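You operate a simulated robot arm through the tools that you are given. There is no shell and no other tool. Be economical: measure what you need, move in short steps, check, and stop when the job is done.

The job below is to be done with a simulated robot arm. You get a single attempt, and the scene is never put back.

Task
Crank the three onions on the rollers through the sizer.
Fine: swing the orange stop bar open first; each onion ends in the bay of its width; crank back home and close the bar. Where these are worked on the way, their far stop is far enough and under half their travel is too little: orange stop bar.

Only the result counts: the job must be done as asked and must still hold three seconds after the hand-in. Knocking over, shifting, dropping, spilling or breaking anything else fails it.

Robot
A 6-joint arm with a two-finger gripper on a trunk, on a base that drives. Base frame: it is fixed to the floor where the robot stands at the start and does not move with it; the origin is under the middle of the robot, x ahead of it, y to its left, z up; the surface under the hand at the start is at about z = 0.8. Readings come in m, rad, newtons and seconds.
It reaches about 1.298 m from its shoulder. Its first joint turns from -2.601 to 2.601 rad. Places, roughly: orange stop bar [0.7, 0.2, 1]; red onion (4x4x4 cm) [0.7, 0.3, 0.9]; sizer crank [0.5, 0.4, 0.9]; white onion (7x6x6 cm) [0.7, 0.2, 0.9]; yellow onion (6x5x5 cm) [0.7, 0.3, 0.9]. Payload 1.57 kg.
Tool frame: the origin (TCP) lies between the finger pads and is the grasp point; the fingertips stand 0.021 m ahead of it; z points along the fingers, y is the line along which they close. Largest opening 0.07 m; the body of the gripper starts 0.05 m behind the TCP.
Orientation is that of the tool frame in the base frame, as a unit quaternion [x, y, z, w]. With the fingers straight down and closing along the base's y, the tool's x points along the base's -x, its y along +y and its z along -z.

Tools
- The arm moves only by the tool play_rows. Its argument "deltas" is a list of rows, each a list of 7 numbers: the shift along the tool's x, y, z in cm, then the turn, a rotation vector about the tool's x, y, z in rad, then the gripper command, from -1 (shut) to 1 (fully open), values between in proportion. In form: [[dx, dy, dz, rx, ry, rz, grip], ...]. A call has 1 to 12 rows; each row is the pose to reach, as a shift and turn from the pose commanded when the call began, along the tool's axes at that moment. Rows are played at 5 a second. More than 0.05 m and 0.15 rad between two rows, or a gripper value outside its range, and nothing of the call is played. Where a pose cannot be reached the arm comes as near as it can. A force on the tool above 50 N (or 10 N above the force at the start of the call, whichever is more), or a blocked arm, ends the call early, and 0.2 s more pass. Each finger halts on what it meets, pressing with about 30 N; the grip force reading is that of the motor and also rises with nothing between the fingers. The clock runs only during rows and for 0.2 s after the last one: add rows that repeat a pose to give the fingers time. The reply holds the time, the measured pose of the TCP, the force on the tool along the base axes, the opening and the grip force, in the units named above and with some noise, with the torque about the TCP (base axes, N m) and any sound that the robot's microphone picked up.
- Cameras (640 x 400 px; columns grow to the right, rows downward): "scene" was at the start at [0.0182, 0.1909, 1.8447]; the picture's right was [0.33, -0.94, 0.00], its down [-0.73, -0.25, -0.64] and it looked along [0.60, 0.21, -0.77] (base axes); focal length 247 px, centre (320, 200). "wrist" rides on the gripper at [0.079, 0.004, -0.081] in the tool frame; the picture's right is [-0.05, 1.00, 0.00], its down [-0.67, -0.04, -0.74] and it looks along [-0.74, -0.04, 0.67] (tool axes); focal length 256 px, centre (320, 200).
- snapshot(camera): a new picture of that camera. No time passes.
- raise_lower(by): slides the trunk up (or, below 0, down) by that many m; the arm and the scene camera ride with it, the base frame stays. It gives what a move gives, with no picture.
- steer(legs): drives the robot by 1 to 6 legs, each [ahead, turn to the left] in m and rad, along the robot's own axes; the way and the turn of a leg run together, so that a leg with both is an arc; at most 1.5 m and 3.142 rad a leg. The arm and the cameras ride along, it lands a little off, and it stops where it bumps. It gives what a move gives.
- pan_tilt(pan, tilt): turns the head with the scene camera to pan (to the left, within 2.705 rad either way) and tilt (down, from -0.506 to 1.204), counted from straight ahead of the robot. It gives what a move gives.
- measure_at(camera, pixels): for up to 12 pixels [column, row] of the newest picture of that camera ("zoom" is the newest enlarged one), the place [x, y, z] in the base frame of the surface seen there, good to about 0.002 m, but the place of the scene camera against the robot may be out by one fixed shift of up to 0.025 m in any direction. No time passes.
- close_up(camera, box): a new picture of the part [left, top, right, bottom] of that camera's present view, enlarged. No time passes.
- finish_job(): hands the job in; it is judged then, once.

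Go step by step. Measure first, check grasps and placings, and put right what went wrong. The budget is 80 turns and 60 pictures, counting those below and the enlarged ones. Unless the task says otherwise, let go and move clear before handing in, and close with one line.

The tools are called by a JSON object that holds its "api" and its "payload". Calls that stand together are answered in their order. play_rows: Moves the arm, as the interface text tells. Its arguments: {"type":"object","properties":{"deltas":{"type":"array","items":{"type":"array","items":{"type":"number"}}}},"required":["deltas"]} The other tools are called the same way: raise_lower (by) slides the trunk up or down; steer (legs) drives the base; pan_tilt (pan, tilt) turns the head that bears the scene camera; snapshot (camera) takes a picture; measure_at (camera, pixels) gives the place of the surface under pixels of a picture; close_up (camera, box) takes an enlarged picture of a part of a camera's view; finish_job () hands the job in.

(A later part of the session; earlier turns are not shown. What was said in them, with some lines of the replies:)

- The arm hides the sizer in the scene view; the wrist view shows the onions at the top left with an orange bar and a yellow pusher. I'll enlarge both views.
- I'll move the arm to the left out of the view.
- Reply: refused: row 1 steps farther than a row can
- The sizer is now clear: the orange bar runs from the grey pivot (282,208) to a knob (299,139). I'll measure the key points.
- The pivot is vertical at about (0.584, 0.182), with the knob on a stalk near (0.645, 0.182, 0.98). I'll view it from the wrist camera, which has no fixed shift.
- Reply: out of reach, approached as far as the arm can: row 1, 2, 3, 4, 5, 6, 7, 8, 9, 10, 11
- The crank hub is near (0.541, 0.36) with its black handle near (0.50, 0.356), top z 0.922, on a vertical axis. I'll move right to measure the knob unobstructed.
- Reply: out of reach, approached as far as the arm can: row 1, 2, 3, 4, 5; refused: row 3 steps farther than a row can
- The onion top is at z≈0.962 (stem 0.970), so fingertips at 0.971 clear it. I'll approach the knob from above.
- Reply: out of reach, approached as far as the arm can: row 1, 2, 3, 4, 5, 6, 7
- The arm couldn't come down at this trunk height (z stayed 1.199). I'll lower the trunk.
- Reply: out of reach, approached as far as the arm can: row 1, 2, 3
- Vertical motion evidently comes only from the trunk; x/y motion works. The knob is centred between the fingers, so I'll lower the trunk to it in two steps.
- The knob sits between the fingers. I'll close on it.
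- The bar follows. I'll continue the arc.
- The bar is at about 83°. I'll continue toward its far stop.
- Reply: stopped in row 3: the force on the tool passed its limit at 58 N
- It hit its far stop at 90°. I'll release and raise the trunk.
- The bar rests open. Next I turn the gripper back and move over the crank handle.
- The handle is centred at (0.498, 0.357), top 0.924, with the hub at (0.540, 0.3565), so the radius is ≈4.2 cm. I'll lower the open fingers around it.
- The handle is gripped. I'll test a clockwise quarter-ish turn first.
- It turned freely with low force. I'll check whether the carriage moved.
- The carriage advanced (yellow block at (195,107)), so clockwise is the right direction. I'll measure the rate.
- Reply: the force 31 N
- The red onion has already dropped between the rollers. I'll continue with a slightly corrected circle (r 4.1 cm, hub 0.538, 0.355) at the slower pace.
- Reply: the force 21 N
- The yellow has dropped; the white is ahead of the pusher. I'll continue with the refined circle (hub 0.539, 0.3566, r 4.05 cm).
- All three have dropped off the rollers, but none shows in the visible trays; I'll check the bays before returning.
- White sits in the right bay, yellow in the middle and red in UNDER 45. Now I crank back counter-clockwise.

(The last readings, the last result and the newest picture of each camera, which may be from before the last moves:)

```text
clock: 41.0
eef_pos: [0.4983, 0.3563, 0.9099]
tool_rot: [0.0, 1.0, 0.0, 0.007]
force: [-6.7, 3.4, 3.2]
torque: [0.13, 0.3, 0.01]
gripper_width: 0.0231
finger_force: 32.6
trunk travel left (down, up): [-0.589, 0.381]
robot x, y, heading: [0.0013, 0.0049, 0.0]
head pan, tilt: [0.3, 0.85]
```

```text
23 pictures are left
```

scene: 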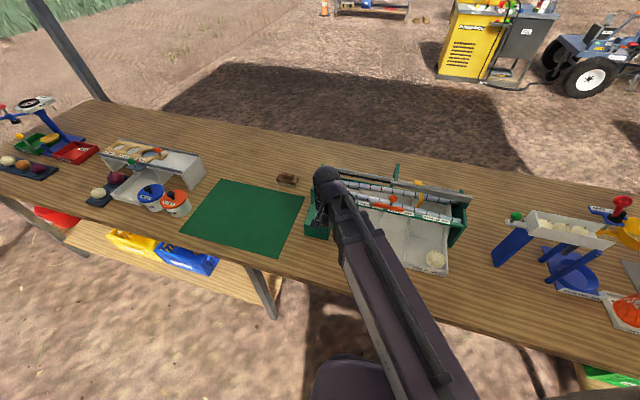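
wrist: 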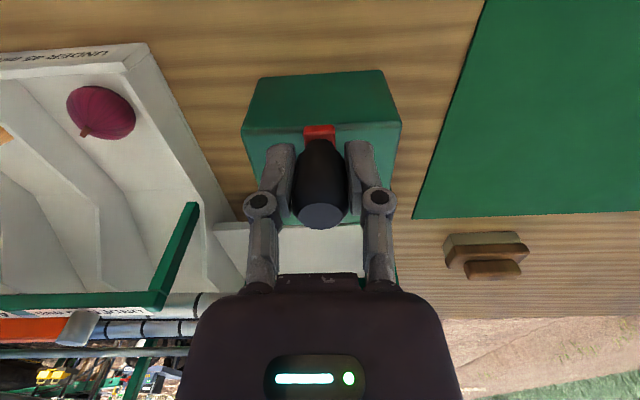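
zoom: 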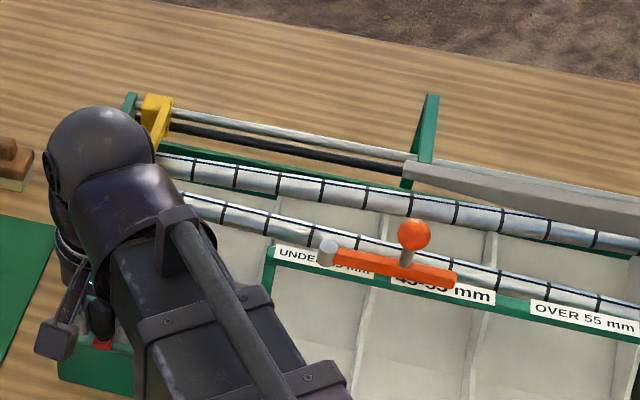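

It looks home. I'll nudge a little further to confirm the stop.

{"api": "play_rows", "payload": {"deltas": [[0, -0.2, 0, 0, 0, 0, -0.6], [0, -0.45, 0, 0, 0, 0, -0.6], [0, -0.45, 0, 0, 0, 0, -0.6]]}}

```text
clock: 41.8
eef_pos: [0.4975, 0.3549, 0.909]
tool_rot: [-0.002, 1.0, 0.003, 0.008]
force: [-4.3, 37.3, 17.5]
torque: [0.75, -0.14, 0.07]
gripper_width: 0.0235
finger_force: 32.0
trunk travel left (down, up): [-0.589, 0.381]
robot x, y, heading: [0.0009, 0.0072, 0.001]
head pan, tilt: [0.3, 0.85]
```

The 37 N reaction confirms the crank is at its home stop. I'll ease off, release and rise.

{"api": "play_rows", "payload": {"deltas": [[0, 0.4, 0, 0, 0, 0, -0.6], [0, 0.4, 0, 0, 0, 0, 0.6], [0, 0.4, 0, 0, 0, 0, 0.6], [0, 0.4, 0, 0, 0, 0, 0.6]]}}

{"api": "raise_lower", "payload": {"by": 0.164}}

{"api": "snapshot", "payload": {"camera": "wrist"}}

```text
clock: 42.8
eef_pos: [0.4986, 0.3548, 0.908]
tool_rot: [-0.001, 1.0, 0.001, 0.007]
force: [0.3, 0.0, -0.5]
torque: [-0.03, -0.04, 0.01]
gripper_width: 0.0562
finger_force: 0.0
trunk travel left (down, up): [-0.589, 0.381]
robot x, y, heading: [0.0016, 0.0014, -0.003]
head pan, tilt: [0.3, 0.85]
```

```text
clock: 44.6
eef_pos: [0.4982, 0.3547, 1.0722]
tool_rot: [-0.001, 1.0, 0.0, 0.009]
force: [-0.7, -0.4, -1.1]
torque: [0.01, 0.01, -0.02]
gripper_width: 0.0563
finger_force: 0.1
trunk travel left (down, up): [-0.753, 0.217]
robot x, y, heading: [0.0008, 0.006, -0.006]
head pan, tilt: [0.3, 0.85]
```

```text
22 pictures are left
```

wrist: 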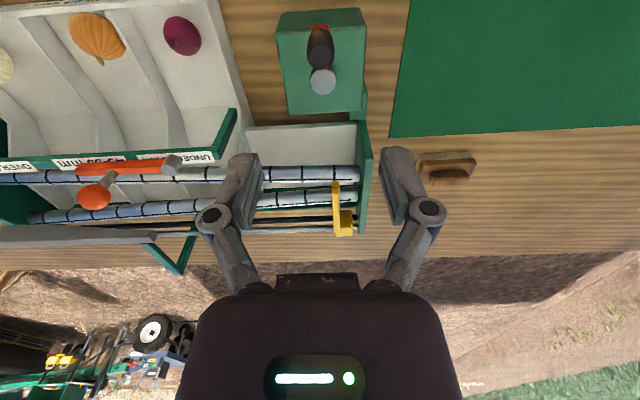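

Carriage and crank are home, and each onion is in its bay. I'll go back over the knob, turned 90°.

{"api": "play_rows", "payload": {"deltas": [[-0.87, -2.06, 0, 0, 0, 0.141, 0.1], [-1.75, -4.13, 0, 0, 0, 0.282, 0.1], [-2.62, -6.19, 0, 0, 0, 0.423, 0.1], [-3.49, -8.25, 0, 0, 0, 0.564, 0.1], [-4.36, -10.3, 0, 0, 0, 0.705, 0.1], [-5.24, -12.4, 0, 0, 0, 0.846, 0.1], [-6.11, -14.4, 0, 0, 0, 0.987, 0.1], [-6.98, -16.5, 0, 0, 0, 1.128, 0.1], [-7.85, -18.6, 0, 0, 0, 1.269, 0.1], [-8.73, -20.6, 0, 0, 0, 1.41, 0.1], [-9.6, -22.7, 0, 0, 0, 1.55, 0.1], [-9.6, -22.7, 0, 0, 0, 1.55, 0.1]]}}

{"api": "snapshot", "payload": {"camera": "wrist"}}

{"api": "measure_at", "payload": {"camera": "wrist", "pixels": [[323, 88], [323, 95], [308, 92], [338, 92], [320, 105]]}}

```text
clock: 47.2
eef_pos: [0.5956, 0.127, 1.0727]
tool_rot: [0.699, 0.715, 0.005, 0.005]
force: [1.4, 0.8, -0.5]
torque: [0.03, 0.02, -0.01]
gripper_width: 0.0384
finger_force: 0.2
trunk travel left (down, up): [-0.753, 0.217]
robot x, y, heading: [-0.0007, 0.0024, -0.0]
head pan, tilt: [0.3, 0.85]
```

```text
21 pictures are left
```

wrist: 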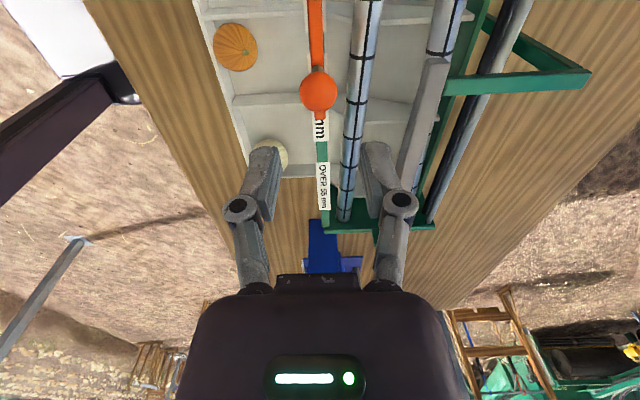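

```text
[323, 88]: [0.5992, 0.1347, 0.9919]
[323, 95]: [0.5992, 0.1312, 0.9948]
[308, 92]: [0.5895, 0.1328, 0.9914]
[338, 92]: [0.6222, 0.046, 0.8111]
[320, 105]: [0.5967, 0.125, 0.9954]
```

The knob is centred at (0.596, 0.127). I'll lower and grip it.

{"api": "raise_lower", "payload": {"by": -0.08}}

{"api": "play_rows", "payload": {"deltas": [[0, 0, 0, 0, 0, 0, -0.5], [0, 0, 0, 0, 0, 0, -0.5], [0, 0, 0, 0, 0, 0, -0.5]]}}

{"api": "close_up", "payload": {"camera": "wrist", "box": [200, 80, 440, 230]}}

```text
clock: 48.4
eef_pos: [0.5952, 0.1283, 0.9937]
tool_rot: [0.699, 0.715, 0.005, 0.006]
force: [0.4, -1.1, -0.3]
torque: [-0.02, 0.01, -0.04]
gripper_width: 0.0385
finger_force: 0.0
trunk travel left (down, up): [-0.673, 0.297]
robot x, y, heading: [0.0022, 0.0056, -0.001]
head pan, tilt: [0.3, 0.85]
```

```text
clock: 49.2
eef_pos: [0.5958, 0.1285, 0.9935]
tool_rot: [0.699, 0.715, 0.005, 0.005]
force: [2.5, 1.4, 5.0]
torque: [-0.02, -0.02, -0.02]
gripper_width: 0.0247
finger_force: 32.1
trunk travel left (down, up): [-0.673, 0.297]
robot x, y, heading: [-0.0005, 0.0032, -0.003]
head pan, tilt: [0.3, 0.85]
```

```text
2.67 times, centred on (320, 155) of wrist
```

zoom: 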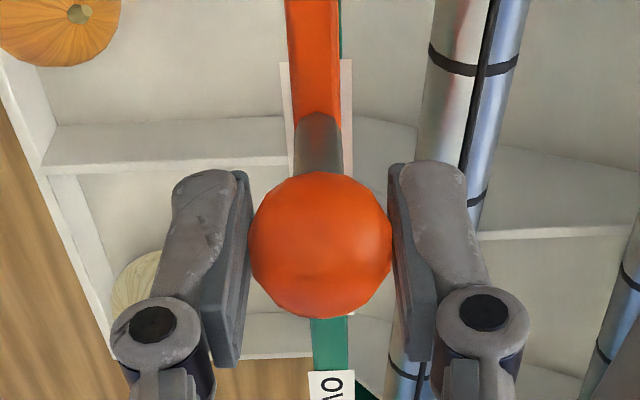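

Gripped. I'll swing the bar back along the arc (ccw).

{"api": "play_rows", "payload": {"deltas": [[0.07, 0.91, 0, 0, 0, -0.145, -0.5], [0.26, 1.8, 0, 0, 0, -0.29, -0.5], [0.59, 2.66, 0, 0, 0, -0.435, -0.5], [1.03, 3.45, 0, 0, 0, -0.58, -0.5], [1.59, 4.18, 0, 0, 0, -0.725, -0.5], [2.24, 4.82, 0, 0, 0, -0.87, -0.5], [2.97, 5.35, 0, 0, 0, -1.015, -0.5], [3.78, 5.78, 0, 0, 0, -1.16, -0.5], [4.64, 6.08, 0, 0, 0, -1.305, -0.5], [4.64, 6.08, 0, 0, 0, -1.305, -0.5]]}}

{"api": "snapshot", "payload": {"camera": "wrist"}}

```text
clock: 51.4
eef_pos: [0.6551, 0.1766, 0.9921]
tool_rot: [0.12, 0.993, 0.001, 0.007]
force: [-10.0, 0.7, -9.5]
torque: [0.06, 0.23, 0.09]
gripper_width: 0.0244
finger_force: 32.3
trunk travel left (down, up): [-0.673, 0.297]
robot x, y, heading: [-0.0032, 0.0019, -0.002]
head pan, tilt: [0.3, 0.85]
```

```text
19 pictures are left
```

wrist: 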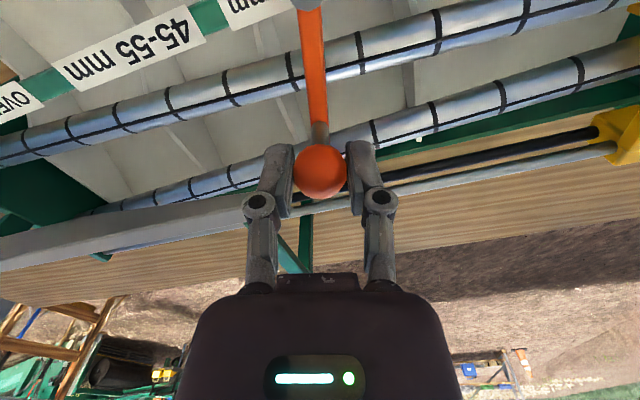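

About 0.24 rad is left; I'll push gently to the closed stop.

{"api": "play_rows", "payload": {"deltas": [[0.05, 0.7, 0, 0, 0, -0.11, -0.5], [0.18, 1.45, 0, 0, 0, -0.24, -0.5], [0.25, 1.9, 0, 0, 0, -0.3, -0.5], [0.25, 1.9, 0, 0, 0, -0.3, -0.5]]}}

```text
clock: 52.4
eef_pos: [0.6564, 0.1918, 0.992]
tool_rot: [-0.03, 1.0, -0.002, 0.007]
force: [-13.4, -32.4, -18.0]
torque: [-0.18, -0.08, -0.08]
gripper_width: 0.0245
finger_force: 32.5
trunk travel left (down, up): [-0.673, 0.297]
robot x, y, heading: [0.0006, 0.0038, -0.003]
head pan, tilt: [0.3, 0.85]
```

At y 0.192 with a 32 N reaction, the bar is at its closed stop. I'll ease off, release, rise and move aside to check.

{"api": "play_rows", "payload": {"deltas": [[0, -0.25, 0, 0, 0, 0, -0.5], [0, -0.25, 0, 0, 0, 0, 0.1], [0, -0.25, 0, 0, 0, 0, 0.1], [0, -0.25, 0, 0, 0, 0, 0.1]]}}

{"api": "raise_lower", "payload": {"by": 0.15}}

{"api": "play_rows", "payload": {"deltas": [[1, 4, 0, 0, 0, 0, 0.1], [2, 8, 0, 0, 0, 0, 0.1], [3, 12, 0, 0, 0, 0, 0.1], [4, 16, 0, 0, 0, 0, 0.1], [5, 20, 0, 0, 0, 0, 0.1], [6, 24, 0, 0, 0, 0, 0.1], [7, 28, 0, 0, 0, 0, 0.1], [8, 32, 0, 0, 0, 0, 0.1], [9, 36, 0, 0, 0, 0, 0.1], [10, 40, 0, 0, 0, 0, 0.1], [11, 44, 0, 0, 0, 0, 0.1], [12, 48, 0, 0, 0, 0, 0.1]]}}

{"api": "snapshot", "payload": {"camera": "scene"}}

```text
clock: 53.4
eef_pos: [0.6581, 0.1925, 0.9925]
tool_rot: [-0.028, 1.0, 0.001, 0.008]
force: [-0.2, 0.2, 0.7]
torque: [-0.03, 0.0, 0.01]
gripper_width: 0.0385
finger_force: 0.0
trunk travel left (down, up): [-0.673, 0.297]
robot x, y, heading: [-0.0021, 0.0055, -0.001]
head pan, tilt: [0.3, 0.85]
```

```text
clock: 55.2
eef_pos: [0.6581, 0.1928, 1.1426]
tool_rot: [-0.029, 1.0, 0.001, 0.007]
force: [0.8, -0.1, -0.5]
torque: [0.04, 0.02, 0.0]
gripper_width: 0.0385
finger_force: 0.1
trunk travel left (down, up): [-0.823, 0.147]
robot x, y, heading: [0.0004, 0.0019, -0.002]
head pan, tilt: [0.3, 0.85]
```

```text
clock: 57.8
eef_pos: [0.5126, 0.6664, 1.1416]
tool_rot: [-0.028, 1.0, -0.001, 0.008]
force: [0.7, 0.3, -0.9]
torque: [-0.01, 0.04, -0.02]
gripper_width: 0.0386
finger_force: 0.0
trunk travel left (down, up): [-0.823, 0.147]
robot x, y, heading: [0.0019, 0.0027, -0.004]
head pan, tilt: [0.3, 0.85]
```

```text
18 pictures are left
```

scene: 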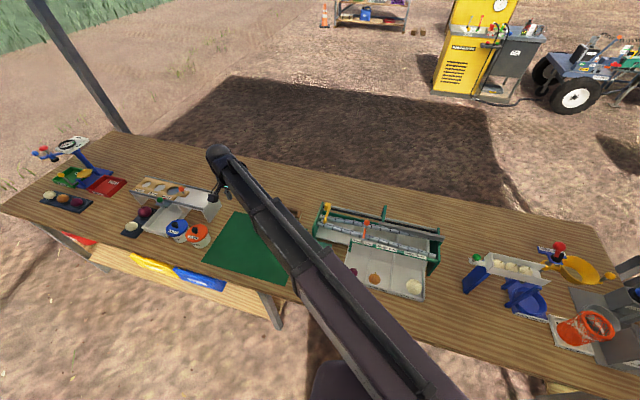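

{"api": "close_up", "payload": {"camera": "scene", "box": [296, 195, 456, 305]}}

```text
3.64 times, centred on (376, 250) of scene
```

zoom: 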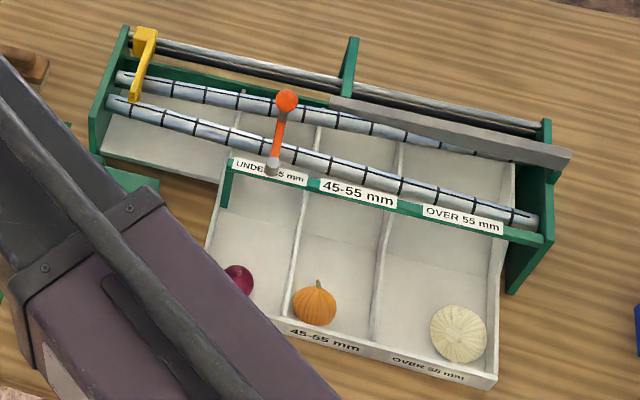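

Red is at (238,278) in UNDER 45, yellow at (315,303) in 45-55 and white at (458,333) in OVER 55. The bar is closed, the carriage is home and the arm is clear, so I'm handing in.

{"api": "finish_job", "payload": {}}

```text
The job is handed in.
```

The job is done: all three onions are in the bay of their width, the crank is back home, the orange stop bar is closed and the arm is clear.
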